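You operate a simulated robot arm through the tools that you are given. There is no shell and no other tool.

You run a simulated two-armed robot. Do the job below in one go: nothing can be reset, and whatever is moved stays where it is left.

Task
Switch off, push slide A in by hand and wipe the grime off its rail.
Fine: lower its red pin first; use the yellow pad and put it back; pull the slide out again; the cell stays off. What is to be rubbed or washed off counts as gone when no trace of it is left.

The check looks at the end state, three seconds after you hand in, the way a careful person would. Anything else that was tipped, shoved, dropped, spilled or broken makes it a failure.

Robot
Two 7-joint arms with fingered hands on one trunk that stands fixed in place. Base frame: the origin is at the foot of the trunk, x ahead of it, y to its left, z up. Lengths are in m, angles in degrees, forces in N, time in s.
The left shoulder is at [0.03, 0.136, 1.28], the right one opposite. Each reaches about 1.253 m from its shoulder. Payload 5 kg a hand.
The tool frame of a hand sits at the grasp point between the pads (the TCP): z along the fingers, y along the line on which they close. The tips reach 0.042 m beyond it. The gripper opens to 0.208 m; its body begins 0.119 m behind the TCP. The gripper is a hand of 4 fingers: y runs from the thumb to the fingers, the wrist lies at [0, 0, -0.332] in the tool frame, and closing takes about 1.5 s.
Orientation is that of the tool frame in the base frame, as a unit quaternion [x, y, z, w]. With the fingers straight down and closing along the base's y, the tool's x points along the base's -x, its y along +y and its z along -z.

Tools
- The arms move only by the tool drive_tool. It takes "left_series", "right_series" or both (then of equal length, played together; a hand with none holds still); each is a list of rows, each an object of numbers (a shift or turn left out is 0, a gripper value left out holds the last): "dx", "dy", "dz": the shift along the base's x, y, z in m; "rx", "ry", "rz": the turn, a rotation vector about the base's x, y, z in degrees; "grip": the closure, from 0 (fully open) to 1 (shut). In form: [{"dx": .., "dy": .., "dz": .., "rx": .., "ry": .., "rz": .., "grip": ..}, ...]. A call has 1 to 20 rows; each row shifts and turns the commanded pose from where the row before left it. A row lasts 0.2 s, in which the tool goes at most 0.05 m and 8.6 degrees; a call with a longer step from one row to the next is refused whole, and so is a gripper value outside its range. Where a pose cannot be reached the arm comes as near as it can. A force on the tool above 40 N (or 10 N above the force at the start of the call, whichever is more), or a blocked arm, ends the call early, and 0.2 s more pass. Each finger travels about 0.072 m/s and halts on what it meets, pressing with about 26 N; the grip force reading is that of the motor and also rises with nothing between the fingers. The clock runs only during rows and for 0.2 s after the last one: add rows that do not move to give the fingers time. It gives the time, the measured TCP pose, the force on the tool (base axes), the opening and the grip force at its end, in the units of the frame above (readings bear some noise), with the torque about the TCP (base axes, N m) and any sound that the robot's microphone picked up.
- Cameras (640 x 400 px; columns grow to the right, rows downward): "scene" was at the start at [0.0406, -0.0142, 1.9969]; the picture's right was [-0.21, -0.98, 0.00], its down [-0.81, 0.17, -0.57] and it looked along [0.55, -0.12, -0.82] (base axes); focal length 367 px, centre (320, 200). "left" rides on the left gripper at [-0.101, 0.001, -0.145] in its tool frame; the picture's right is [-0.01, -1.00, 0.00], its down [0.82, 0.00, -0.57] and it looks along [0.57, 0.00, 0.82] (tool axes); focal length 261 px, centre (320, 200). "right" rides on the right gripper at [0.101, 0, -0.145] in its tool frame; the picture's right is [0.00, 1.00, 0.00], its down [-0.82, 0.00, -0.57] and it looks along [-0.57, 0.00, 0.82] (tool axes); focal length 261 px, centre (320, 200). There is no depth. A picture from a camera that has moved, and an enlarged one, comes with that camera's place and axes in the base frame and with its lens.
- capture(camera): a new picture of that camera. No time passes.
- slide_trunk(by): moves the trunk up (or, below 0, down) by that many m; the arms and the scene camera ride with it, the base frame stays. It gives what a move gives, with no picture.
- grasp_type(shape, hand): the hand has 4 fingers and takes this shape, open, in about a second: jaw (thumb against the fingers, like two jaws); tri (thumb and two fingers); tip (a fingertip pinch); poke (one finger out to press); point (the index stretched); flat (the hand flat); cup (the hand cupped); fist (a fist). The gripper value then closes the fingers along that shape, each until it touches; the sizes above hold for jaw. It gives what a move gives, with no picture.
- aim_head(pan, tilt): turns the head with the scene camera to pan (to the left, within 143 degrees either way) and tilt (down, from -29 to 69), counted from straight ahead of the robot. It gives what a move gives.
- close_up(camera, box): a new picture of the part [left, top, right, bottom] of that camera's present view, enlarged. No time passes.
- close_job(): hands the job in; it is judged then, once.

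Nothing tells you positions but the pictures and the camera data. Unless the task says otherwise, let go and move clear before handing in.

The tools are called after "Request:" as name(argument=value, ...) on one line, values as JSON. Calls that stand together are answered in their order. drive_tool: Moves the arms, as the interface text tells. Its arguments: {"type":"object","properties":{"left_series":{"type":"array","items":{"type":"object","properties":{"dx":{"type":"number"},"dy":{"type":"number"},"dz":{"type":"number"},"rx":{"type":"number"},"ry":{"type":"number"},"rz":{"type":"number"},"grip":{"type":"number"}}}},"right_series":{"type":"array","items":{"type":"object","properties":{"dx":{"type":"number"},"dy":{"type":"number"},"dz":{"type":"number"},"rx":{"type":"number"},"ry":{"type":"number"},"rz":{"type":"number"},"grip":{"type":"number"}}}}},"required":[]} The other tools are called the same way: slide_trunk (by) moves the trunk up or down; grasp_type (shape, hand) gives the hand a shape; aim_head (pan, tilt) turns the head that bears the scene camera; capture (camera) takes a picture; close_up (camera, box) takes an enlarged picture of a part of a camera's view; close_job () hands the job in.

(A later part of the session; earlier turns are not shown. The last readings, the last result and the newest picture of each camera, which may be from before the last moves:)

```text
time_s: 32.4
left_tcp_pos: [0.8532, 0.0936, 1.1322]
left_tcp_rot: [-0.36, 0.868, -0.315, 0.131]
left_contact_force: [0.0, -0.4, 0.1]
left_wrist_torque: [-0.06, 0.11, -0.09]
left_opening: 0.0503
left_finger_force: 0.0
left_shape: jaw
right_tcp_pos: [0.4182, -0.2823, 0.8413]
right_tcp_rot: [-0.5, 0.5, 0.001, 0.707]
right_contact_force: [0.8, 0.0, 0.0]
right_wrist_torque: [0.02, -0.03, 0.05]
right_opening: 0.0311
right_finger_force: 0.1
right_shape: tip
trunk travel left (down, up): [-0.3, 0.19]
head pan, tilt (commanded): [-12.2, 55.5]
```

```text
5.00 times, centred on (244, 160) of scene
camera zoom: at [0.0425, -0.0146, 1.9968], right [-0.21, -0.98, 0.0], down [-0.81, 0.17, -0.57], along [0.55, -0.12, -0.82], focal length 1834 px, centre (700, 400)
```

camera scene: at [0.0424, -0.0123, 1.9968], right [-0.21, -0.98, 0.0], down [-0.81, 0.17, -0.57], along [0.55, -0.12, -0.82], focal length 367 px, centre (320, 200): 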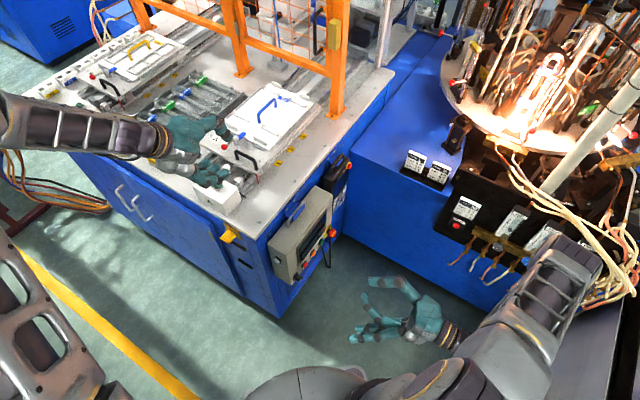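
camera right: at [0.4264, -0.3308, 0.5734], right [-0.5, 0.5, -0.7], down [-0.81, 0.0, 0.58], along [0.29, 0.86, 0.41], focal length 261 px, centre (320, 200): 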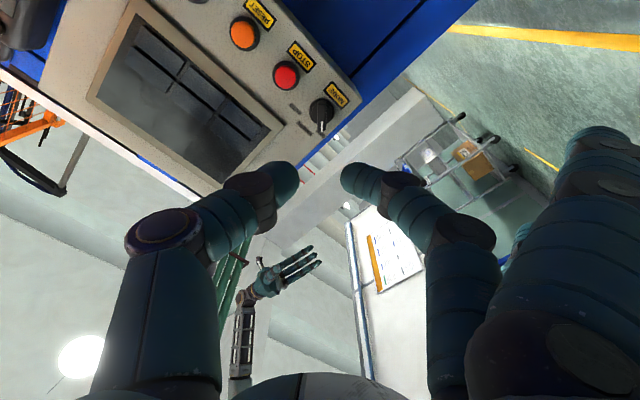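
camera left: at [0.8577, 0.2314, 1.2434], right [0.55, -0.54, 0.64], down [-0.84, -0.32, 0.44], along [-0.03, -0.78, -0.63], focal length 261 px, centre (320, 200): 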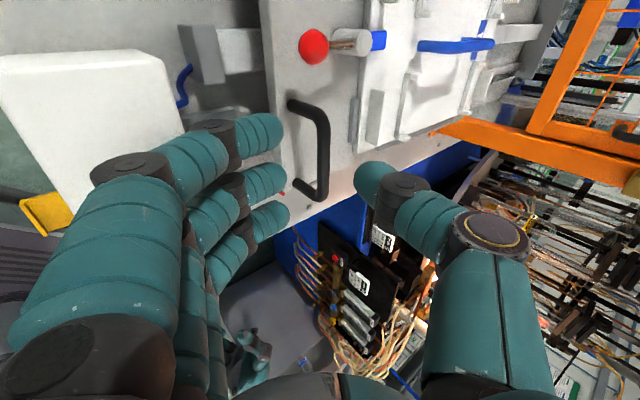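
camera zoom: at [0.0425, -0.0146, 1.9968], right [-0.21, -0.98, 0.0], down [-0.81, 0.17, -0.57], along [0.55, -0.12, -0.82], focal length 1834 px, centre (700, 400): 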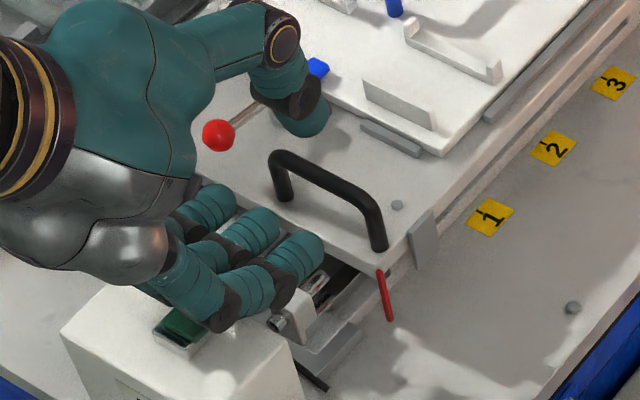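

The bar lies between fingers (front) and thumb (behind). Descending the last bit, shifted slightly to stay away from the red pointer.

Request:
drive_tool(left_series=[{"dx": 0.0077, "dy": -0.0055, "dz": -0.0116}, {"dx": 0.0077, "dy": -0.0055, "dz": -0.0116}, {"dx": 0.0077, "dy": -0.0055, "dz": -0.0116}, {}])

Request:
capture(camera="left")

Request:
close_up(camera="scene", box=[190, 130, 286, 190])

```text
time_s: 33.4
left_tcp_pos: [0.8717, 0.0759, 1.0986]
left_tcp_rot: [-0.359, 0.868, -0.316, 0.131]
left_contact_force: [-1.1, 0.0, -0.9]
left_wrist_torque: [0.01, -0.01, -0.01]
left_opening: 0.0505
left_finger_force: 0.0
left_shape: jaw
right_tcp_pos: [0.4161, -0.2819, 0.8428]
right_tcp_rot: [-0.5, 0.5, 0.0, 0.707]
right_contact_force: [-0.3, 0.5, -0.4]
right_wrist_torque: [0.01, 0.04, -0.04]
right_opening: 0.0309
right_finger_force: 0.0
right_shape: tip
trunk travel left (down, up): [-0.3, 0.19]
head pan, tilt (commanded): [-12.2, 55.5]
```

```text
taken
camera left: at [0.8772, 0.2137, 1.2093], right [0.55, -0.54, 0.64], down [-0.84, -0.32, 0.44], along [-0.03, -0.78, -0.63], focal length 261 px, centre (320, 200)
```

left: 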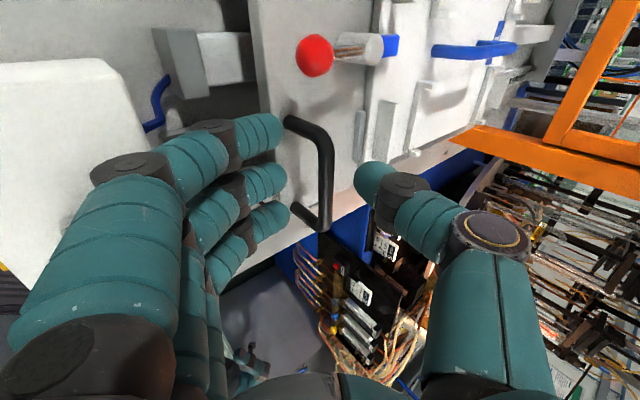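

```text
6.67 times, centred on (238, 160) of scene
camera zoom: at [0.0396, -0.0139, 1.997], right [-0.21, -0.98, 0.0], down [-0.81, 0.17, -0.57], along [0.55, -0.12, -0.82], focal length 2445 px, centre (867, 467)
```

zoom: 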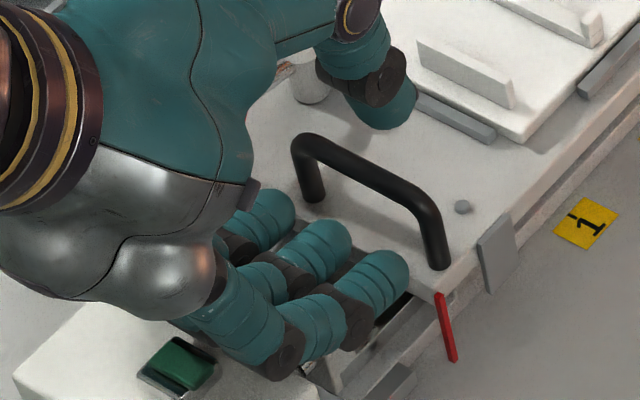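

The bar lies squarely between thumb and fingers. Closing on it.

Request:
drive_tool(left_series=[{"grip": 1}, {"grip": 1}, {"grip": 1}, {"grip": 1}, {"grip": 1}])

Request:
capture(camera="left")

Request:
close_up(camera="scene", box=[190, 130, 286, 190])

```text
time_s: 34.6
left_tcp_pos: [0.8712, 0.0757, 1.0968]
left_tcp_rot: [-0.36, 0.868, -0.315, 0.131]
left_contact_force: [-0.6, 1.6, -1.4]
left_wrist_torque: [0.39, 0.4, -0.12]
left_opening: 0.0131
left_finger_force: 25.9
left_shape: jaw
right_tcp_pos: [0.4161, -0.2817, 0.8423]
right_tcp_rot: [-0.5, 0.5, 0.001, 0.707]
right_contact_force: [-0.2, -0.1, -0.3]
right_wrist_torque: [-0.01, -0.01, 0.0]
right_opening: 0.0309
right_finger_force: 0.0
right_shape: tip
trunk travel left (down, up): [-0.3, 0.19]
head pan, tilt (commanded): [-12.2, 55.5]
```

```text
taken
camera left: at [0.8774, 0.2138, 1.2088], right [0.55, -0.54, 0.64], down [-0.84, -0.32, 0.44], along [-0.03, -0.78, -0.63], focal length 261 px, centre (320, 200)
```

left: 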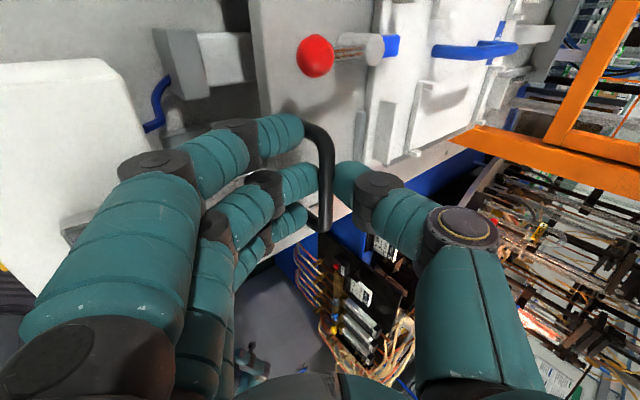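

```text
6.67 times, centred on (238, 160) of scene
camera zoom: at [0.0404, -0.0141, 1.9969], right [-0.21, -0.98, 0.0], down [-0.81, 0.17, -0.57], along [0.55, -0.12, -0.82], focal length 2445 px, centre (867, 467)
```

zoom: 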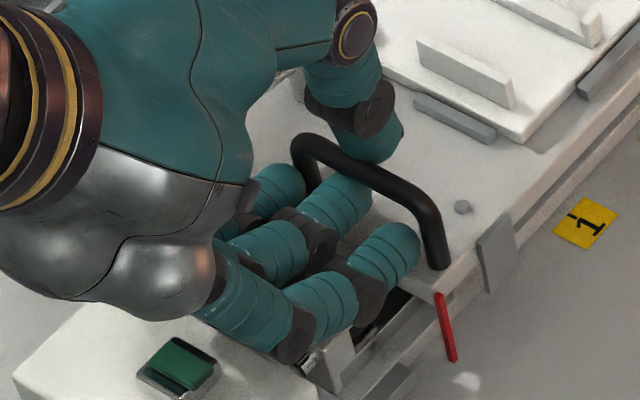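

The bar is held (opening 13 mm). Pushing inward gently by 3 cm to feel the resistance.

Request:
drive_tool(left_series=[{"dx": 0.0071, "dy": -0.0071, "grip": 1}, {"dx": 0.0071, "dy": -0.0071}, {"dx": 0.0071, "dy": -0.0071}])

Request:
close_up(camera="scene", box=[180, 80, 340, 180])

```text
time_s: 35.4
left_tcp_pos: [0.8955, 0.054, 1.0974]
left_tcp_rot: [-0.36, 0.868, -0.316, 0.131]
left_contact_force: [-0.7, -0.7, -5.9]
left_wrist_torque: [0.43, 0.43, -0.09]
left_opening: 0.0131
left_finger_force: 25.3
left_shape: jaw
right_tcp_pos: [0.4187, -0.2832, 0.8423]
right_tcp_rot: [-0.5, 0.5, 0.001, 0.707]
right_contact_force: [0.1, 0.5, -0.2]
right_wrist_torque: [0.03, 0.0, 0.05]
right_opening: 0.0311
right_finger_force: 0.0
right_shape: tip
trunk travel left (down, up): [-0.3, 0.19]
head pan, tilt (commanded): [-12.2, 55.5]
```

```text
4.00 times, centred on (260, 130) of scene
camera zoom: at [0.0416, -0.0153, 1.9968], right [-0.21, -0.98, 0.0], down [-0.81, 0.17, -0.57], along [0.55, -0.12, -0.82], focal length 1467 px, centre (560, 480)
```

zoom: 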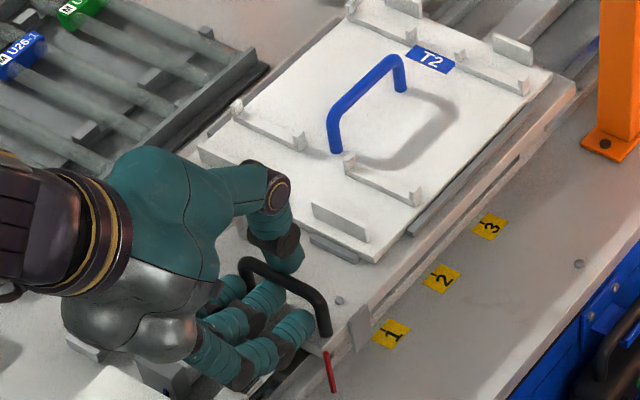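

The slide moves freely with the hand. Continuing inward by another 15 cm.

Request:
drive_tool(left_series=[{"dx": 0.0106, "dy": -0.0106, "grip": 1}, {"dx": 0.0106, "dy": -0.0106}, {"dx": 0.0106, "dy": -0.0106}, {"dx": 0.0106, "dy": -0.0106}, {"dx": 0.0106, "dy": -0.0106}, {"dx": 0.0106, "dy": -0.0106}, {"dx": 0.0106, "dy": -0.0106}, {"dx": 0.0106, "dy": -0.0106}, {"dx": 0.0106, "dy": -0.0106}, {"dx": 0.0106, "dy": -0.0106}])

Request:
close_up(camera="scene", box=[180, 80, 340, 180])

Request:
capture(camera="left")

```text
time_s: 37.6
left_tcp_pos: [1.0006, -0.0519, 1.0978]
left_tcp_rot: [-0.36, 0.868, -0.315, 0.131]
left_contact_force: [-1.2, -4.9, -6.3]
left_wrist_torque: [0.38, 0.39, -0.22]
left_opening: 0.0129
left_finger_force: 26.0
left_shape: jaw
right_tcp_pos: [0.4171, -0.2834, 0.8411]
right_tcp_rot: [-0.5, 0.5, 0.001, 0.707]
right_contact_force: [0.1, -0.6, 0.4]
right_wrist_torque: [-0.02, 0.04, 0.01]
right_opening: 0.031
right_finger_force: 0.0
right_shape: tip
trunk travel left (down, up): [-0.3, 0.19]
head pan, tilt (commanded): [-12.2, 55.5]
```

```text
4.00 times, centred on (260, 130) of scene
camera zoom: at [0.0412, -0.0159, 1.9968], right [-0.21, -0.98, 0.0], down [-0.81, 0.17, -0.57], along [0.55, -0.12, -0.82], focal length 1467 px, centre (560, 480)
```

zoom: 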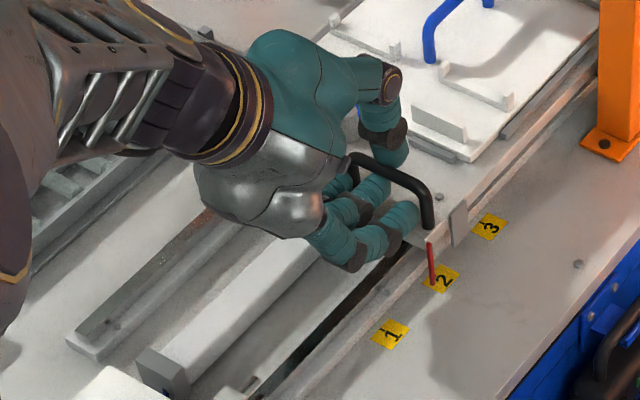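

```text
taken
camera left: at [1.0057, 0.0859, 1.2094], right [0.55, -0.54, 0.64], down [-0.84, -0.32, 0.44], along [-0.03, -0.78, -0.63], focal length 261 px, centre (320, 200)
```

left: 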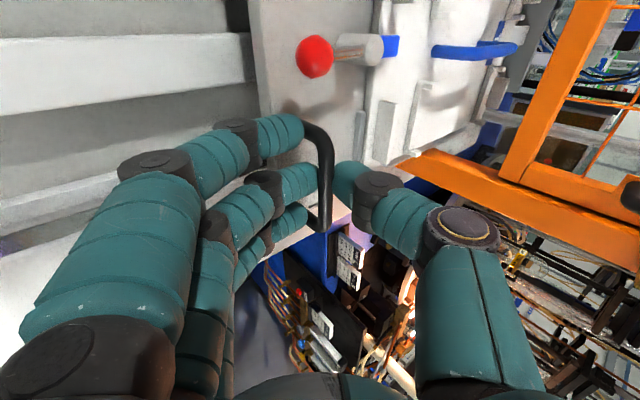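

About 18 cm in, a brown stain shows on the left rail near the hand. I'll push roughly 9 cm further so it is fully exposed.

Request:
drive_tool(left_series=[{"dx": 0.0106, "dy": -0.0106, "grip": 1}, {"dx": 0.0106, "dy": -0.0106}, {"dx": 0.0106, "dy": -0.0106}, {"dx": 0.0106, "dy": -0.0106}, {"dx": 0.0106, "dy": -0.0106}, {"dx": 0.0106, "dy": -0.0106}])

Request:
close_up(camera="scene", box=[180, 80, 340, 180])

```text
time_s: 39.0
left_tcp_pos: [1.0642, -0.1144, 1.0979]
left_tcp_rot: [-0.36, 0.868, -0.316, 0.13]
left_contact_force: [-0.8, -6.0, -5.7]
left_wrist_torque: [0.4, 0.39, -0.14]
left_opening: 0.0129
left_finger_force: 26.0
left_shape: jaw
right_tcp_pos: [0.4188, -0.2843, 0.8425]
right_tcp_rot: [-0.5, 0.5, 0.001, 0.707]
right_contact_force: [-0.4, -0.4, -0.1]
right_wrist_torque: [-0.05, 0.0, 0.01]
right_opening: 0.031
right_finger_force: 0.1
right_shape: tip
trunk travel left (down, up): [-0.3, 0.19]
head pan, tilt (commanded): [-12.2, 55.5]
```

```text
4.00 times, centred on (260, 130) of scene
camera zoom: at [0.0418, -0.0155, 1.9968], right [-0.21, -0.98, 0.0], down [-0.81, 0.17, -0.57], along [0.55, -0.12, -0.82], focal length 1467 px, centre (560, 480)
```

zoom: 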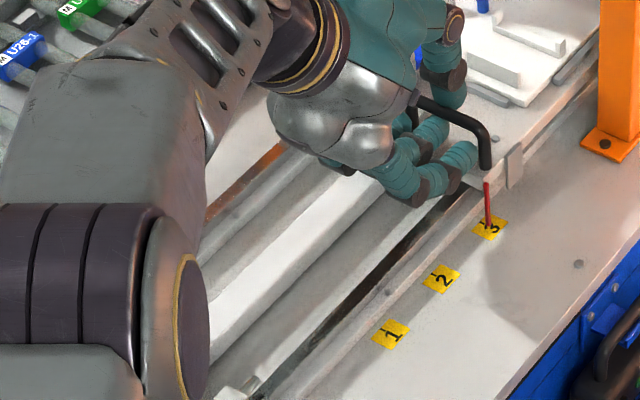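

The pointer is at mark 3. Letting go, backing out along the hand's axis and moving the arm aside to inspect the rail.

Request:
drive_tool(left_series=[{"grip": 0.76}, {"grip": 0.76}, {"grip": 0.76}, {"dx": -0.0136, "dy": 0.0136, "dz": 0.023}, {"dx": -0.0136, "dy": 0.0136, "dz": 0.023}, {"dx": -0.0136, "dy": 0.0136, "dz": 0.023}, {"dx": -0.0136, "dy": 0.0136, "dz": 0.023}, {"dx": -0.02, "dy": 0.03, "dz": 0.02}, {"dx": -0.02, "dy": 0.035, "dz": 0.02}, {"dx": -0.02, "dy": 0.035, "dz": 0.02}, {"dx": -0.02, "dy": 0.035, "dz": 0.01}, {"dx": -0.03, "dy": 0.035}, {"dx": -0.03, "dy": 0.035}, {"dx": -0.03, "dy": 0.035}, {"dx": -0.03, "dy": 0.035}, {"dx": -0.03, "dy": 0.035}, {"dx": -0.03, "dy": 0.035}])

Request:
capture(camera="scene")

Request:
close_up(camera="scene", box=[180, 80, 340, 180])

```text
time_s: 42.6
left_tcp_pos: [0.7482, 0.2874, 1.2625]
left_tcp_rot: [-0.359, 0.868, -0.317, 0.13]
left_contact_force: [0.2, -0.5, 1.8]
left_wrist_torque: [0.03, -0.04, 0.04]
left_opening: 0.0496
left_finger_force: 0.0
left_shape: jaw
right_tcp_pos: [0.4158, -0.2825, 0.8434]
right_tcp_rot: [-0.5, 0.5, -0.001, 0.707]
right_contact_force: [-0.4, 1.5, 0.3]
right_wrist_torque: [-0.02, 0.03, -0.13]
right_opening: 0.0311
right_finger_force: 0.0
right_shape: tip
trunk travel left (down, up): [-0.3, 0.19]
head pan, tilt (commanded): [-12.2, 55.5]
```

```text
taken
camera scene: at [0.0382, -0.0121, 1.997], right [-0.21, -0.98, 0.0], down [-0.8, 0.17, -0.57], along [0.55, -0.12, -0.82], focal length 367 px, centre (320, 200)
```

scene: 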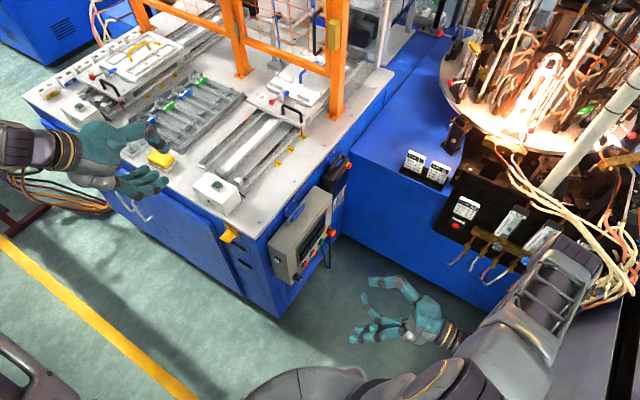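

```text
4.00 times, centred on (260, 130) of scene
camera zoom: at [0.0382, -0.0121, 1.997], right [-0.21, -0.98, 0.0], down [-0.8, 0.17, -0.57], along [0.55, -0.12, -0.82], focal length 1467 px, centre (560, 480)
```

zoom: 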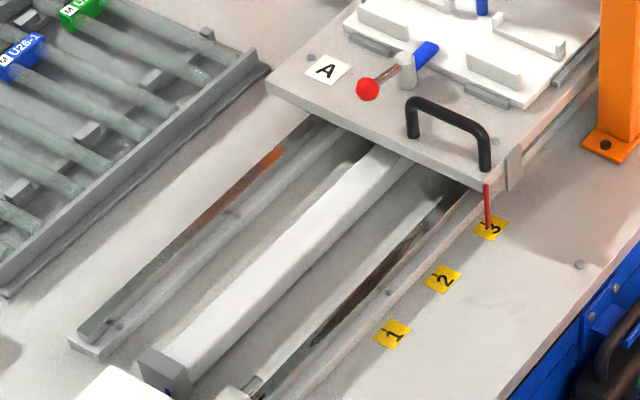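

The brown grime is on the left rail. Zooming in on both rails for detail.

Request:
close_up(camera="scene", box=[215, 105, 271, 140])

Request:
close_up(camera="scene", box=[190, 130, 254, 170])

Request:
close_up(camera="scene", box=[245, 120, 309, 160])

Request:
close_up(camera="scene", box=[220, 150, 268, 190])

Request:
capture(camera="left")

```text
11.43 times, centred on (243, 122) of scene
camera zoom: at [0.0382, -0.0121, 1.997], right [-0.21, -0.98, 0.0], down [-0.8, 0.17, -0.57], along [0.55, -0.12, -0.82], focal length 4192 px, centre (1200, 1086)
```

zoom: 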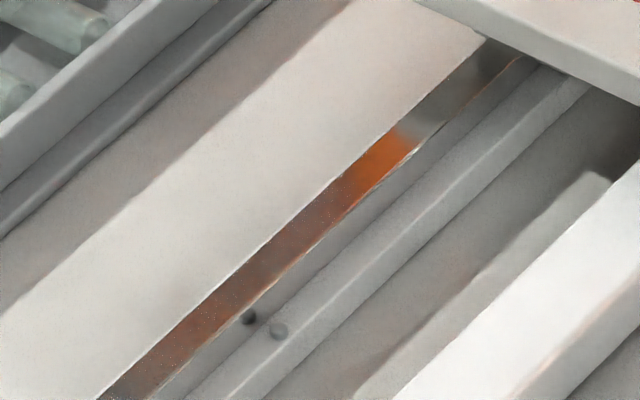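

```text
10.00 times, centred on (222, 150) of scene
camera zoom: at [0.0382, -0.0121, 1.997], right [-0.21, -0.98, 0.0], down [-0.8, 0.17, -0.57], along [0.55, -0.12, -0.82], focal length 3668 px, centre (1300, 700)
```

zoom: 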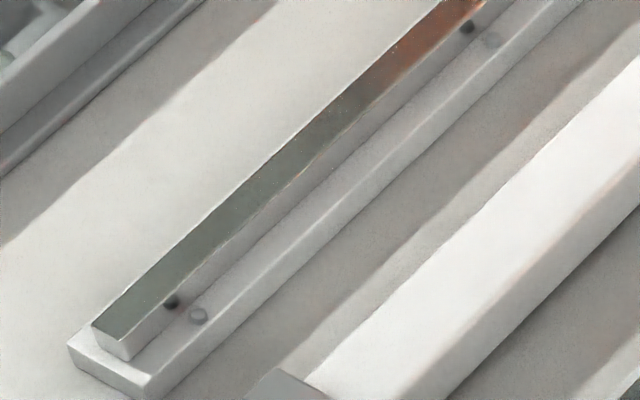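

```text
10.00 times, centred on (277, 140) of scene
camera zoom: at [0.0382, -0.0121, 1.997], right [-0.21, -0.98, 0.0], down [-0.8, 0.17, -0.57], along [0.55, -0.12, -0.82], focal length 3668 px, centre (750, 800)
```

zoom: 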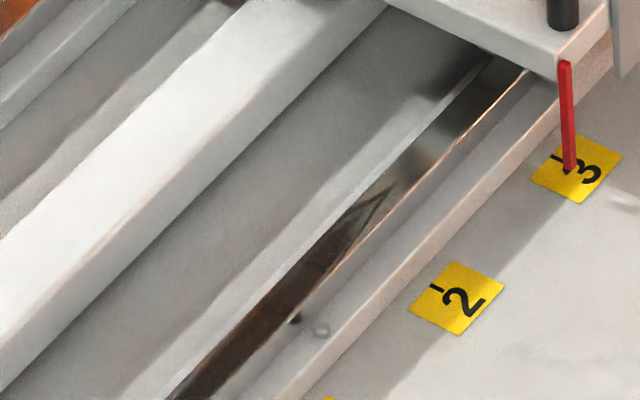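

```text
10.00 times, centred on (244, 170) of scene
camera zoom: at [0.0382, -0.0121, 1.997], right [-0.21, -0.98, 0.0], down [-0.8, 0.17, -0.57], along [0.55, -0.12, -0.82], focal length 3668 px, centre (1080, 500)
```

zoom: 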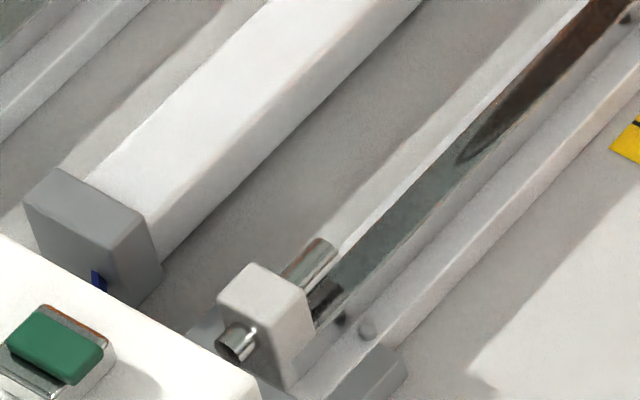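

```text
taken
camera left: at [0.7529, 0.425, 1.3732], right [0.54, -0.54, 0.64], down [-0.84, -0.32, 0.44], along [-0.03, -0.78, -0.63], focal length 261 px, centre (320, 200)
```

left: 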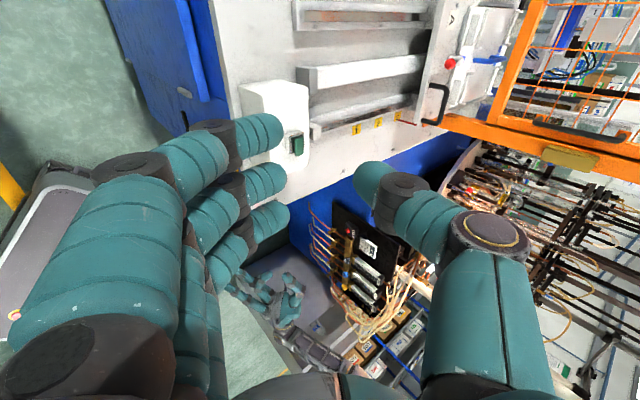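

The rail tops are shiny, so some of the colour may be reflection (the orange fence) and some real grime – the right rail shows a dark streaked smear. I'll compare with the left hand camera's view.

Request:
close_up(camera="left", box=[280, 0, 480, 125])

Request:
close_up(camera="left", box=[290, 0, 390, 62])

Request:
close_up(camera="left", box=[310, 80, 430, 140])

```text
3.20 times, centred on (380, 62) of left
camera zoom: at [0.7529, 0.425, 1.3732], right [0.54, -0.54, 0.64], down [-0.84, -0.32, 0.44], along [-0.03, -0.78, -0.63], focal length 834 px, centre (128, 640)
```

zoom: 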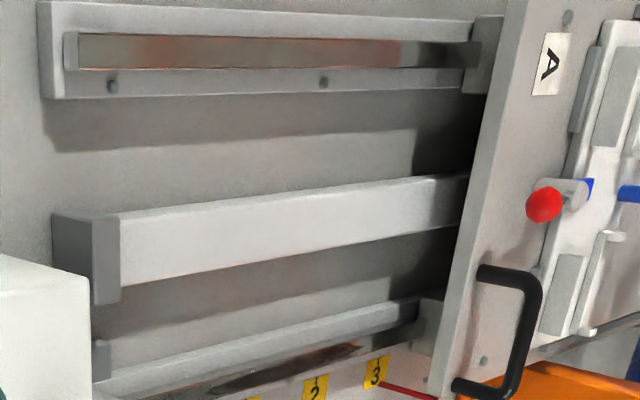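

```text
6.40 times, centred on (340, 31) of left
camera zoom: at [0.7529, 0.425, 1.3732], right [0.54, -0.54, 0.64], down [-0.84, -0.32, 0.44], along [-0.03, -0.78, -0.63], focal length 1668 px, centre (192, 1282)
```

zoom: 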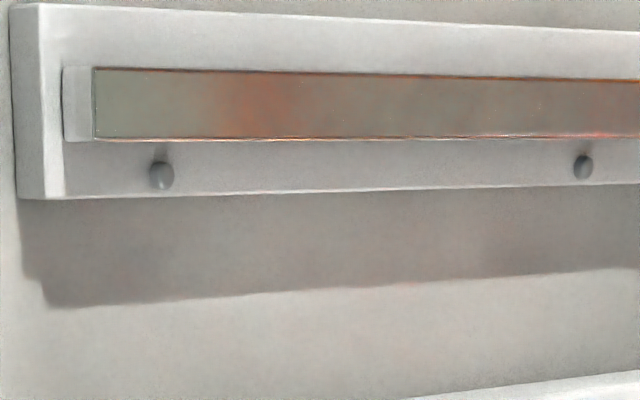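

```text
5.33 times, centred on (370, 110) of left
camera zoom: at [0.7529, 0.425, 1.3732], right [0.54, -0.54, 0.64], down [-0.84, -0.32, 0.44], along [-0.03, -0.78, -0.63], focal length 1390 px, centre (53, 680)
```

zoom: 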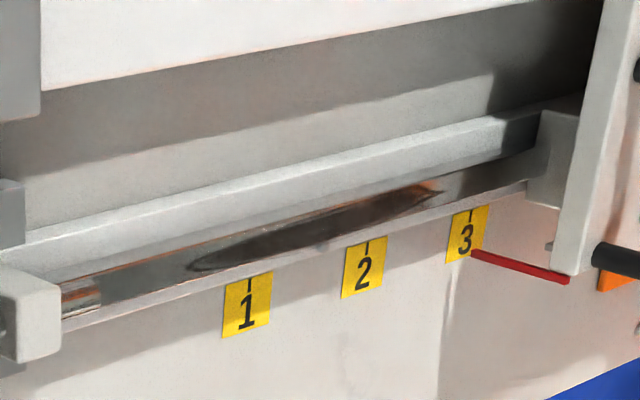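

The dark smear on the right rail is the true grime: it stays in place between views, from about k 0.62 to 0.77 on the rail line (roughly (0.90, 0.02) to (1.01, −0.08), z ≈ 1.0), while the left rail's orange moves with the viewpoint (reflection). Next I measure the yellow pad.

Request:
close_up(camera="scene", box=[140, 140, 188, 170])

Request:
close_up(camera="scene", box=[100, 110, 228, 190])

```text
13.33 times, centred on (164, 155) of scene
camera zoom: at [0.0382, -0.0121, 1.997], right [-0.21, -0.98, 0.0], down [-0.8, 0.17, -0.57], along [0.55, -0.12, -0.82], focal length 4891 px, centre (2400, 800)
```

zoom: 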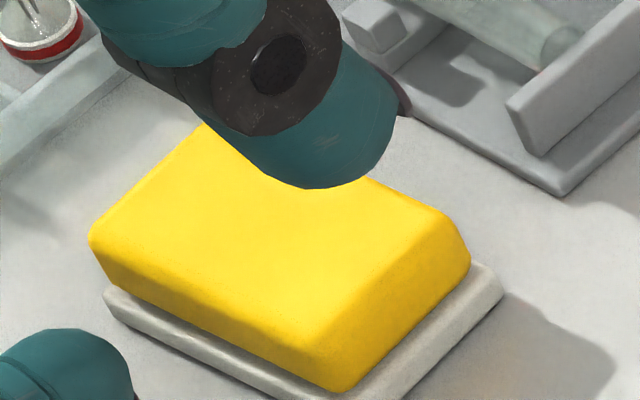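

```text
5.00 times, centred on (164, 150) of scene
camera zoom: at [0.0382, -0.0121, 1.997], right [-0.21, -0.98, 0.0], down [-0.8, 0.17, -0.57], along [0.55, -0.12, -0.82], focal length 1834 px, centre (1100, 450)
```

zoom: 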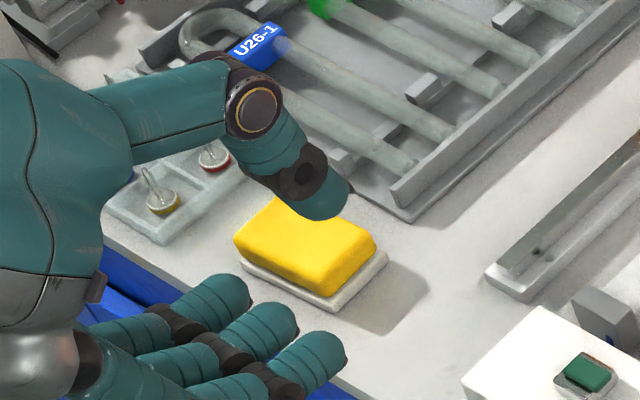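

The pad measures roughly 0.085 × 0.055 × 0.027 m at about (1.019, 0.364), with the tube tray close behind it. I'll bring the left hand above it, tilted 20° outward for reach, and look with the hand camera.

Request:
drive_tool(left_series=[{"dx": 0.028, "dy": 0.007, "dz": -0.0137, "rx": 4.71, "ry": 4.71, "grip": 0.6}, {"dx": 0.028, "dy": 0.007, "dz": -0.0137, "rx": 4.71, "ry": 4.71}, {"dx": 0.028, "dy": 0.007, "dz": -0.0137, "rx": 4.71, "ry": 4.71}, {"dx": 0.028, "dy": 0.007, "dz": -0.0137, "rx": 4.71, "ry": 4.71}, {"dx": 0.028, "dy": 0.007, "dz": -0.0137, "rx": 4.71, "ry": 4.71}, {"dx": 0.028, "dy": 0.007, "dz": -0.0137, "rx": 4.71, "ry": 4.71}, {"dx": 0.028, "dy": 0.007, "dz": -0.0137, "rx": 1.5, "ry": -6.49}, {"dx": 0.028, "dy": 0.007, "dz": -0.0137, "rx": 1.5, "ry": -6.49}, {"dx": 0.028, "dy": 0.007, "dz": -0.0137, "rx": 1.5, "ry": -6.49}, {}])

Request:
capture(camera="left")

Request:
close_up(camera="scene", box=[100, 100, 228, 180])

```text
time_s: 44.8
left_tcp_pos: [1.0016, 0.3482, 1.1369]
left_tcp_rot: [-0.376, 0.91, -0.028, 0.172]
left_contact_force: [0.3, -0.7, -0.2]
left_wrist_torque: [0.02, 0.01, 0.01]
left_opening: 0.0831
left_finger_force: 0.0
left_shape: jaw
right_tcp_pos: [0.4179, -0.283, 0.8433]
right_tcp_rot: [-0.5, 0.5, 0.0, 0.707]
right_contact_force: [-0.1, 0.1, -0.4]
right_wrist_torque: [-0.02, 0.03, 0.01]
right_opening: 0.0308
right_finger_force: 0.1
right_shape: tip
trunk travel left (down, up): [-0.3, 0.19]
head pan, tilt (commanded): [-12.2, 55.5]
```

```text
taken
camera left: at [1.0184, 0.4079, 1.3025], right [0.68, -0.71, 0.18], down [-0.73, -0.62, 0.3], along [-0.1, -0.34, -0.94], focal length 261 px, centre (320, 200)
```

left: 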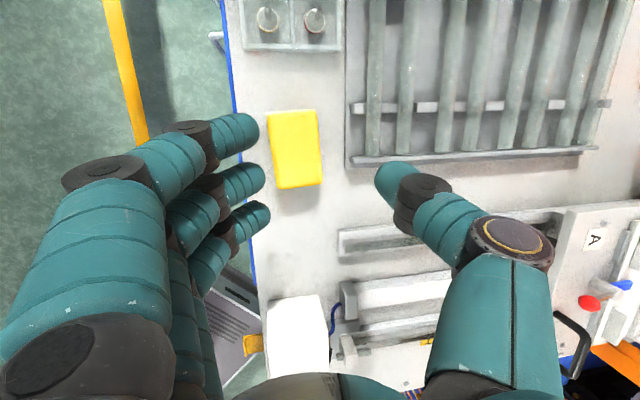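

```text
5.00 times, centred on (164, 140) of scene
camera zoom: at [0.0402, -0.0146, 1.9969], right [-0.21, -0.98, 0.0], down [-0.81, 0.17, -0.57], along [0.55, -0.12, -0.82], focal length 1834 px, centre (1100, 500)
```

zoom: 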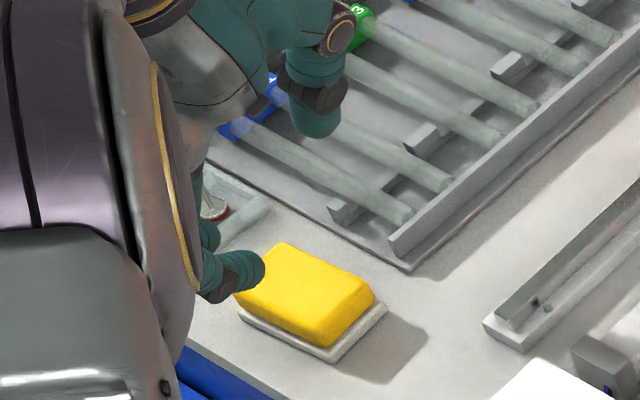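

From both views the pad's top centre is about (1.0105, 0.36, 1.003). To grip it evenly I'll raise the trunk slightly, realign the hand so its tilt runs along the pad's long side, and lower to just above it.

Request:
slide_trunk(by=0.08)

Request:
drive_tool(left_series=[{"dx": -0.0047, "dy": -0.0045, "dz": -0.03, "rx": 3.45, "ry": 2.03, "rz": 1.67, "grip": 0.6}, {"dx": -0.0047, "dy": -0.0045, "dz": -0.03, "rx": 3.45, "ry": 2.03, "rz": 1.67}, {"dx": -0.0046, "dy": -0.0046, "dz": -0.03, "rx": 3.45, "ry": 2.03, "rz": 1.67}, {"dz": -0.033}, {}])

Request:
capture(camera="left")

Request:
capture(camera="scene")

```text
time_s: 46.0
left_tcp_pos: [1.0025, 0.3502, 1.2143]
left_tcp_rot: [-0.378, 0.91, -0.029, 0.171]
left_contact_force: [-0.1, -0.7, -1.1]
left_wrist_torque: [0.01, 0.02, 0.01]
left_opening: 0.083
left_finger_force: 0.1
left_shape: jaw
right_tcp_pos: [0.4174, -0.2832, 0.9216]
right_tcp_rot: [-0.5, 0.5, 0.001, 0.707]
right_contact_force: [0.2, 0.5, -0.5]
right_wrist_torque: [0.0, -0.01, 0.01]
right_opening: 0.0309
right_finger_force: 0.0
right_shape: tip
trunk travel left (down, up): [-0.38, 0.11]
head pan, tilt (commanded): [-12.2, 55.5]
```

```text
time_s: 47.2
left_tcp_pos: [0.9864, 0.3334, 1.0952]
left_tcp_rot: [-0.401, 0.899, 0.081, 0.158]
left_contact_force: [-0.3, -0.8, 0.0]
left_wrist_torque: [0.01, -0.04, 0.05]
left_opening: 0.0831
left_finger_force: 0.1
left_shape: jaw
right_tcp_pos: [0.4146, -0.2839, 0.9224]
right_tcp_rot: [-0.5, 0.5, 0.0, 0.707]
right_contact_force: [-0.4, -0.8, 0.1]
right_wrist_torque: [0.0, 0.02, 0.03]
right_opening: 0.031
right_finger_force: 0.1
right_shape: tip
trunk travel left (down, up): [-0.38, 0.11]
head pan, tilt (commanded): [-12.2, 55.5]
```

```text
taken
camera left: at [1.0178, 0.3646, 1.2659], right [0.75, -0.66, -0.02], down [-0.64, -0.73, 0.25], along [-0.18, -0.18, -0.97], focal length 261 px, centre (320, 200)
```

left: 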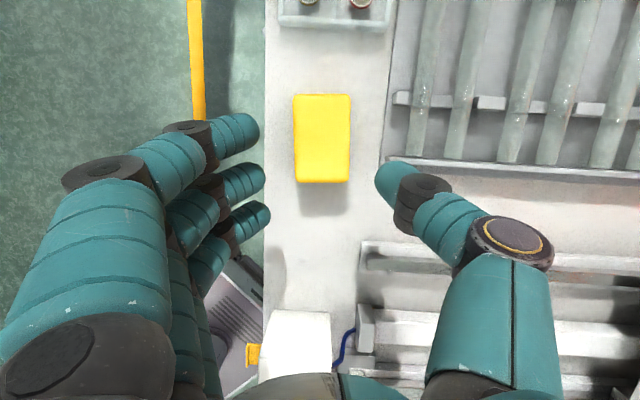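

```text
taken
camera scene: at [0.0394, -0.0152, 2.077], right [-0.21, -0.98, 0.0], down [-0.81, 0.17, -0.57], along [0.55, -0.12, -0.82], focal length 367 px, centre (320, 200)
```

scene: 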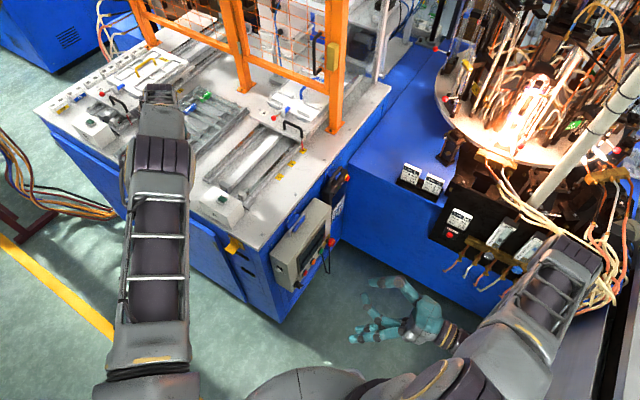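

The pad is aligned squarely between fingers and thumb. Lowering along the hand's axis in two stages, watching the force.

Request:
drive_tool(left_series=[{"dx": 0.0045, "dy": 0.0043, "dz": -0.0155}, {"dx": 0.0045, "dy": 0.0043, "dz": -0.0155}, {"dx": 0.0045, "dy": 0.0043, "dz": -0.0155}, {"dx": 0.0045, "dy": 0.0043, "dz": -0.0145}, {}])

Request:
capture(camera="left")

```text
time_s: 48.4
left_tcp_pos: [1.004, 0.3508, 1.0329]
left_tcp_rot: [-0.4, 0.899, 0.081, 0.158]
left_contact_force: [0.0, -0.2, -0.2]
left_wrist_torque: [0.04, -0.03, -0.04]
left_opening: 0.083
left_finger_force: 0.1
left_shape: jaw
right_tcp_pos: [0.4163, -0.2835, 0.922]
right_tcp_rot: [-0.5, 0.5, 0.001, 0.707]
right_contact_force: [-0.8, -0.1, -0.7]
right_wrist_torque: [-0.03, -0.02, 0.04]
right_opening: 0.031
right_finger_force: 0.1
right_shape: tip
trunk travel left (down, up): [-0.38, 0.11]
head pan, tilt (commanded): [-12.2, 55.5]
```

```text
taken
camera left: at [1.0359, 0.3825, 1.2046], right [0.75, -0.66, -0.02], down [-0.64, -0.73, 0.25], along [-0.18, -0.18, -0.97], focal length 261 px, centre (320, 200)
```

left: 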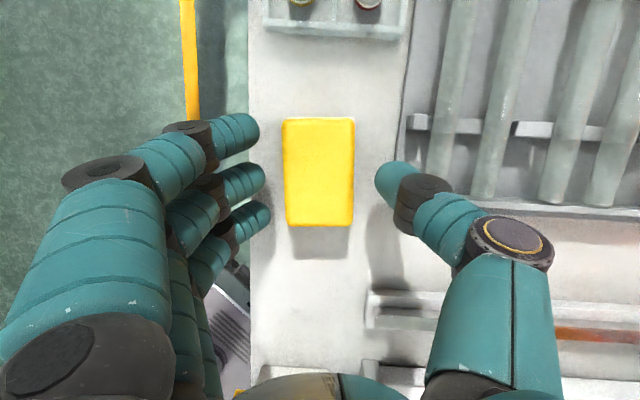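

Fingers and thumb bracket the pad well. Lowering another 6 mm and closing on it.

Request:
drive_tool(left_series=[{"dx": 0.0007, "dy": 0.0008, "dz": -0.003}, {"dx": 0.0007, "dy": 0.0008, "dz": -0.003}, {"grip": 0.7}, {"grip": 0.8}, {"grip": 1}, {"grip": 1}, {"grip": 1}, {"grip": 1}])

Request:
capture(camera="left")

```text
time_s: 50.2
left_tcp_pos: [1.0054, 0.3535, 1.0263]
left_tcp_rot: [-0.4, 0.899, 0.081, 0.159]
left_contact_force: [0.0, -0.1, 0.8]
left_wrist_torque: [0.07, 0.04, 0.0]
left_opening: 0.0497
left_finger_force: 25.7
left_shape: jaw
right_tcp_pos: [0.4166, -0.2836, 0.9229]
right_tcp_rot: [-0.499, 0.5, -0.001, 0.707]
right_contact_force: [0.2, -0.2, 0.4]
right_wrist_torque: [-0.02, 0.01, 0.04]
right_opening: 0.0311
right_finger_force: 0.1
right_shape: tip
trunk travel left (down, up): [-0.38, 0.11]
head pan, tilt (commanded): [-12.2, 55.5]
```

```text
taken
camera left: at [1.0363, 0.3853, 1.1984], right [0.75, -0.66, -0.02], down [-0.64, -0.73, 0.25], along [-0.18, -0.18, -0.97], focal length 261 px, centre (320, 200)
```

left: 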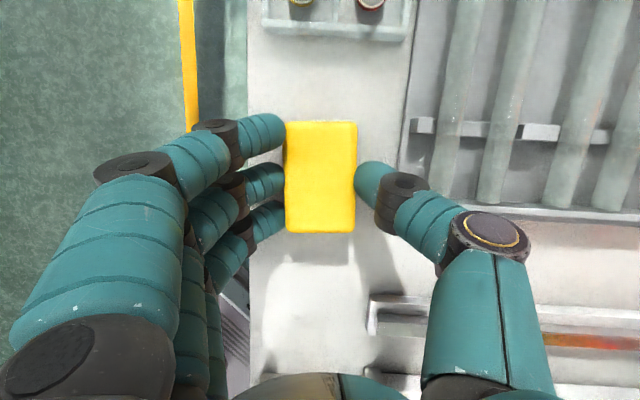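

The pad is held (opening 50 mm). I note the pick-up TCP (1.0054, 0.3535, 1.0263). Lifting straight up to check the hold.

Request:
drive_tool(left_series=[{"dz": 0.005, "grip": 1}, {"dz": 0.01}, {"dz": 0.02}, {"dz": 0.02}, {"dz": 0.02}, {}])

Request:
capture(camera="left")

Request:
close_up(camera="scene", box=[90, 80, 250, 180])

```text
time_s: 51.6
left_tcp_pos: [1.0135, 0.3549, 1.0999]
left_tcp_rot: [-0.4, 0.9, 0.081, 0.154]
left_contact_force: [0.6, 0.2, -1.1]
left_wrist_torque: [-0.05, 0.01, -0.03]
left_opening: 0.0486
left_finger_force: 25.8
left_shape: jaw
left hand out of reach, approached as far as the arm can: row 4, 5
right_tcp_pos: [0.4165, -0.2828, 0.9232]
right_tcp_rot: [-0.499, 0.5, 0.0, 0.707]
right_contact_force: [0.6, 0.0, 0.0]
right_wrist_torque: [0.0, -0.04, 0.0]
right_opening: 0.0312
right_finger_force: 0.0
right_shape: tip
trunk travel left (down, up): [-0.38, 0.11]
head pan, tilt (commanded): [-12.2, 55.5]
```

```text
taken
camera left: at [1.0452, 0.3865, 1.2721], right [0.75, -0.66, -0.02], down [-0.64, -0.73, 0.25], along [-0.18, -0.18, -0.97], focal length 261 px, centre (320, 200)
```

left: 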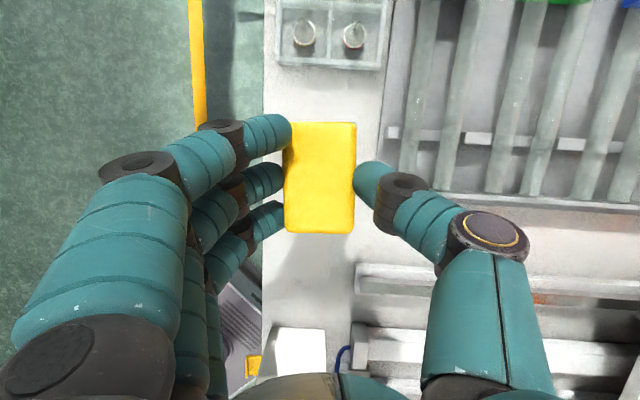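

```text
4.00 times, centred on (170, 130) of scene
camera zoom: at [0.0411, -0.014, 2.0769], right [-0.21, -0.98, 0.0], down [-0.81, 0.17, -0.57], along [0.55, -0.12, -0.82], focal length 1467 px, centre (920, 480)
```

zoom: 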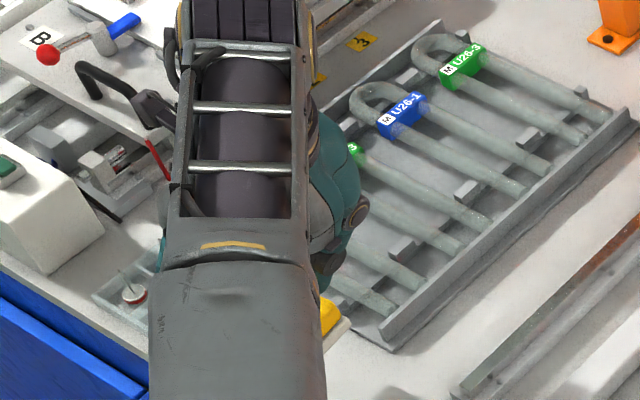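

The pad is securely in hand. Now carrying it over to the right rail, turning the hand −50° so it reaches comfortably, and stopping above the near end of the grime.

Request:
drive_tool(left_series=[{"dx": -0.02, "dy": -0.03, "grip": 1}, {"dx": -0.0109, "dy": -0.0381, "dz": 0.0025, "rz": -6.25}, {"dx": -0.0109, "dy": -0.0381, "dz": 0.0025, "rz": -6.25}, {"dx": -0.0109, "dy": -0.0381, "dz": 0.0025, "rz": -6.25}, {"dx": -0.0109, "dy": -0.0381, "dz": 0.0025, "rz": -6.25}, {"dx": -0.0109, "dy": -0.0381, "dz": 0.0025, "rz": -6.25}, {"dx": -0.0109, "dy": -0.0381, "dz": 0.0025, "rz": -6.25}, {"dx": -0.0109, "dy": -0.0381, "dz": 0.0025, "rz": -6.25}, {"dx": -0.0109, "dy": -0.0381, "dz": 0.0025, "rz": -6.25}, {}])

Request:
capture(camera="left")

Request:
capture(camera="scene")

```text
time_s: 53.8
left_tcp_pos: [1.0396, 0.01, 1.105]
left_tcp_rot: [0.017, 0.984, 0.007, 0.176]
left_contact_force: [0.5, 0.4, -0.6]
left_wrist_torque: [-0.03, 0.01, -0.01]
left_opening: 0.0484
left_finger_force: 26.4
left_shape: jaw
left hand out of reach, approached as far as the arm can: row 1, 2, 3, 4, 5, 6, 7, 8, 9
right_tcp_pos: [0.4166, -0.2829, 0.9229]
right_tcp_rot: [-0.5, 0.5, 0.0, 0.707]
right_contact_force: [1.1, 0.9, 0.6]
right_wrist_torque: [0.0, 0.02, -0.04]
right_opening: 0.0309
right_finger_force: 0.1
right_shape: tip
trunk travel left (down, up): [-0.38, 0.11]
head pan, tilt (commanded): [-12.2, 55.5]
```

```text
taken
camera left: at [1.0843, 0.0064, 1.2762], right [-0.03, -1.0, -0.02], down [-0.97, 0.02, 0.25], along [-0.25, 0.02, -0.97], focal length 261 px, centre (320, 200)
```

left: 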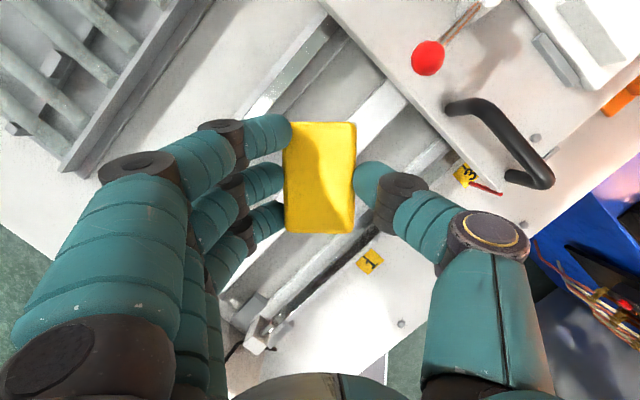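

```text
taken
camera scene: at [0.0409, -0.0131, 2.0769], right [-0.21, -0.98, 0.0], down [-0.81, 0.17, -0.57], along [0.55, -0.12, -0.82], focal length 367 px, centre (320, 200)
```

scene: 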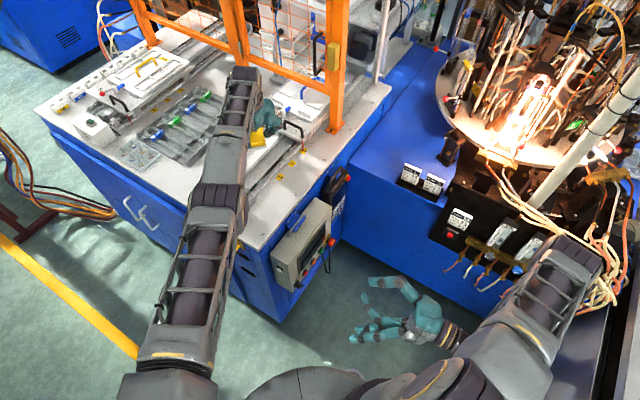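

The arm has gotten stretched nearly straight and lags behind its target (measured x 1.04 vs. wanted 0.90). The pad is still held and clear of everything; I'll give it a few idle rows to see whether it settles.

Request:
drive_tool(left_series=[{"grip": 1}, {}, {}])

```text
time_s: 54.6
left_tcp_pos: [1.0393, 0.0098, 1.1049]
left_tcp_rot: [0.017, 0.984, 0.008, 0.175]
left_contact_force: [-0.3, -1.0, -0.6]
left_wrist_torque: [0.0, 0.0, -0.05]
left_opening: 0.0485
left_finger_force: 26.5
left_shape: jaw
right_tcp_pos: [0.4167, -0.2831, 0.9229]
right_tcp_rot: [-0.499, 0.5, 0.0, 0.707]
right_contact_force: [-0.8, -0.1, 0.1]
right_wrist_torque: [-0.02, 0.0, 0.0]
right_opening: 0.0309
right_finger_force: 0.1
right_shape: tip
trunk travel left (down, up): [-0.38, 0.11]
head pan, tilt (commanded): [-12.2, 55.5]
```

No lag is reported now, so the command has synced to the present pose. I'll try drawing the hand back toward me in small steps.

Request:
drive_tool(left_series=[{"dx": -0.01, "grip": 1}, {"dx": -0.01}, {"dx": -0.01}, {"dx": -0.01}])

```text
time_s: 55.6
left_tcp_pos: [1.0395, 0.0101, 1.1044]
left_tcp_rot: [0.017, 0.984, 0.008, 0.175]
left_contact_force: [-0.2, -0.6, -0.7]
left_wrist_torque: [-0.01, -0.03, 0.0]
left_opening: 0.0487
left_finger_force: 25.9
left_shape: jaw
left hand out of reach, approached as far as the arm can: row 1, 2, 3, 4
right_tcp_pos: [0.4175, -0.2837, 0.9226]
right_tcp_rot: [-0.5, 0.5, 0.0, 0.707]
right_contact_force: [-0.3, 0.3, 0.8]
right_wrist_torque: [0.0, -0.01, 0.01]
right_opening: 0.031
right_finger_force: 0.1
right_shape: tip
trunk travel left (down, up): [-0.38, 0.11]
head pan, tilt (commanded): [-12.2, 55.5]
```

The arm is caught in its straight-elbow position. I'll lift and tip the hand upward a bit in free air to make the elbow bend, then pull back.

Request:
drive_tool(left_series=[{"dz": 0.015, "ry": -7, "grip": 1}, {"dz": 0.015, "ry": -7}, {"dz": 0.015, "ry": -7}])

```text
time_s: 56.4
left_tcp_pos: [1.1351, -0.0113, 1.138]
left_tcp_rot: [0.014, 0.936, 0.011, 0.352]
left_contact_force: [1.1, -0.8, -0.6]
left_wrist_torque: [0.02, 0.04, 0.0]
left_opening: 0.0484
left_finger_force: 25.7
left_shape: jaw
left hand out of reach, approached as far as the arm can: row 1, 2, 3
right_tcp_pos: [0.4163, -0.2832, 0.9221]
right_tcp_rot: [-0.5, 0.5, 0.0, 0.707]
right_contact_force: [-0.5, 0.2, 0.3]
right_wrist_torque: [0.0, -0.01, 0.03]
right_opening: 0.0313
right_finger_force: 0.1
right_shape: tip
trunk travel left (down, up): [-0.38, 0.11]
head pan, tilt (commanded): [-12.2, 55.5]
```

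Still extended. Now, with the hand tipped to about 41°, I'll test whether it can be drawn inward.

Request:
drive_tool(left_series=[{"dx": -0.02, "grip": 1}, {"dx": -0.02}, {"dx": -0.02}])

Request:
capture(camera="scene")

```text
time_s: 57.2
left_tcp_pos: [1.096, -0.0117, 1.1288]
left_tcp_rot: [0.015, 0.936, 0.01, 0.352]
left_contact_force: [0.8, 5.3, -4.8]
left_wrist_torque: [-0.54, -0.14, -0.42]
left_opening: 0.0482
left_finger_force: 26.0
left_shape: jaw
left hand out of reach, approached as far as the arm can: row 1
right_tcp_pos: [0.4172, -0.2815, 0.9214]
right_tcp_rot: [-0.501, 0.501, 0.0, 0.706]
right_contact_force: [-0.3, 0.4, -0.6]
right_wrist_torque: [0.13, -0.14, 0.03]
right_opening: 0.031
right_finger_force: 0.1
right_shape: tip
trunk travel left (down, up): [-0.38, 0.11]
head pan, tilt (commanded): [-12.2, 55.5]
```

```text
taken
camera scene: at [0.0445, -0.0087, 2.076], right [-0.21, -0.98, 0.0], down [-0.81, 0.17, -0.56], along [0.55, -0.12, -0.83], focal length 367 px, centre (320, 200)
```

scene: 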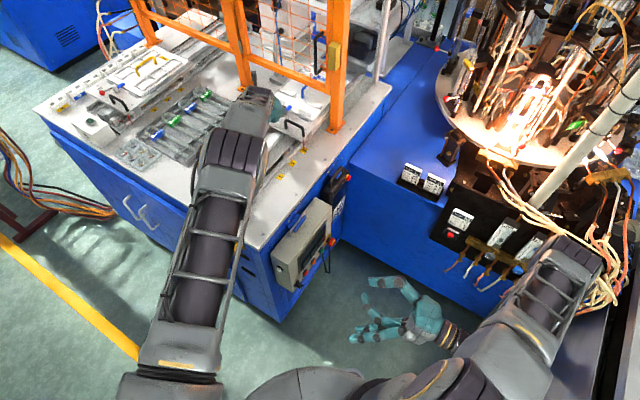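

The arm is moving inward again, but the force reading (5 N in y) hints that something is being touched – possibly the slide's red ball. I'll look closely before moving on.

Request:
capture(camera="left")

Request:
close_up(camera="scene", box=[220, 70, 348, 150])

Request:
close_up(camera="scene", box=[250, 75, 314, 115])

```text
taken
camera left: at [1.0763, -0.0141, 1.305], right [-0.02, -1.0, -0.03], down [-0.99, 0.02, -0.11], along [0.11, 0.02, -0.99], focal length 261 px, centre (320, 200)
```

left: 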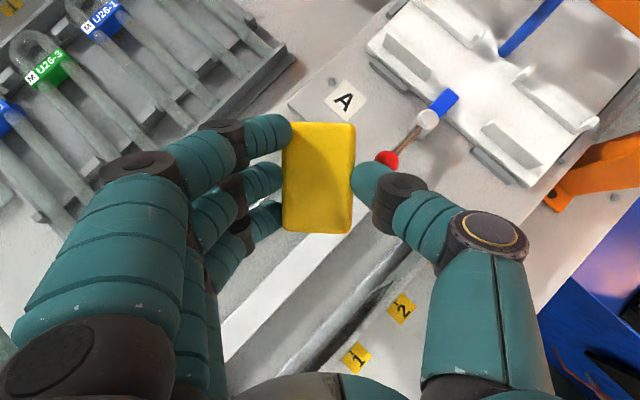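

```text
5.00 times, centred on (284, 110) of scene
camera zoom: at [0.0445, -0.0087, 2.076], right [-0.21, -0.98, 0.0], down [-0.81, 0.17, -0.56], along [0.55, -0.12, -0.83], focal length 1834 px, centre (500, 650)
```

zoom: 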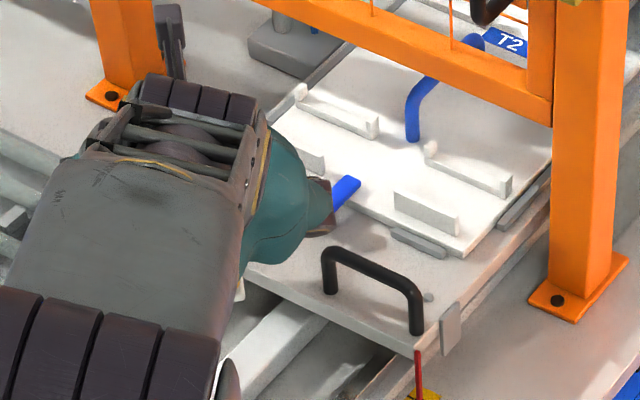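

```text
10.00 times, centred on (282, 95) of scene
camera zoom: at [0.0445, -0.0087, 2.076], right [-0.21, -0.98, 0.0], down [-0.81, 0.17, -0.56], along [0.55, -0.12, -0.83], focal length 3668 px, centre (700, 1250)
```

zoom: 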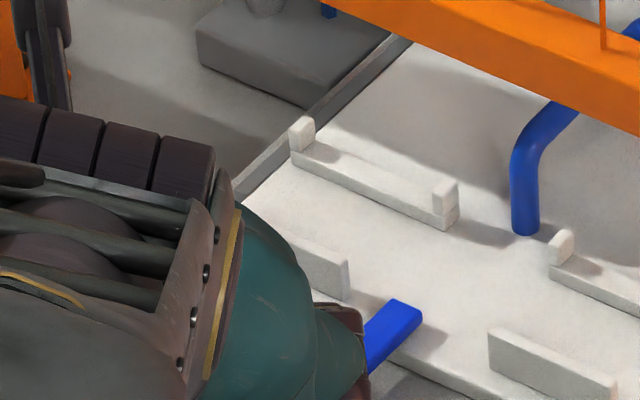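

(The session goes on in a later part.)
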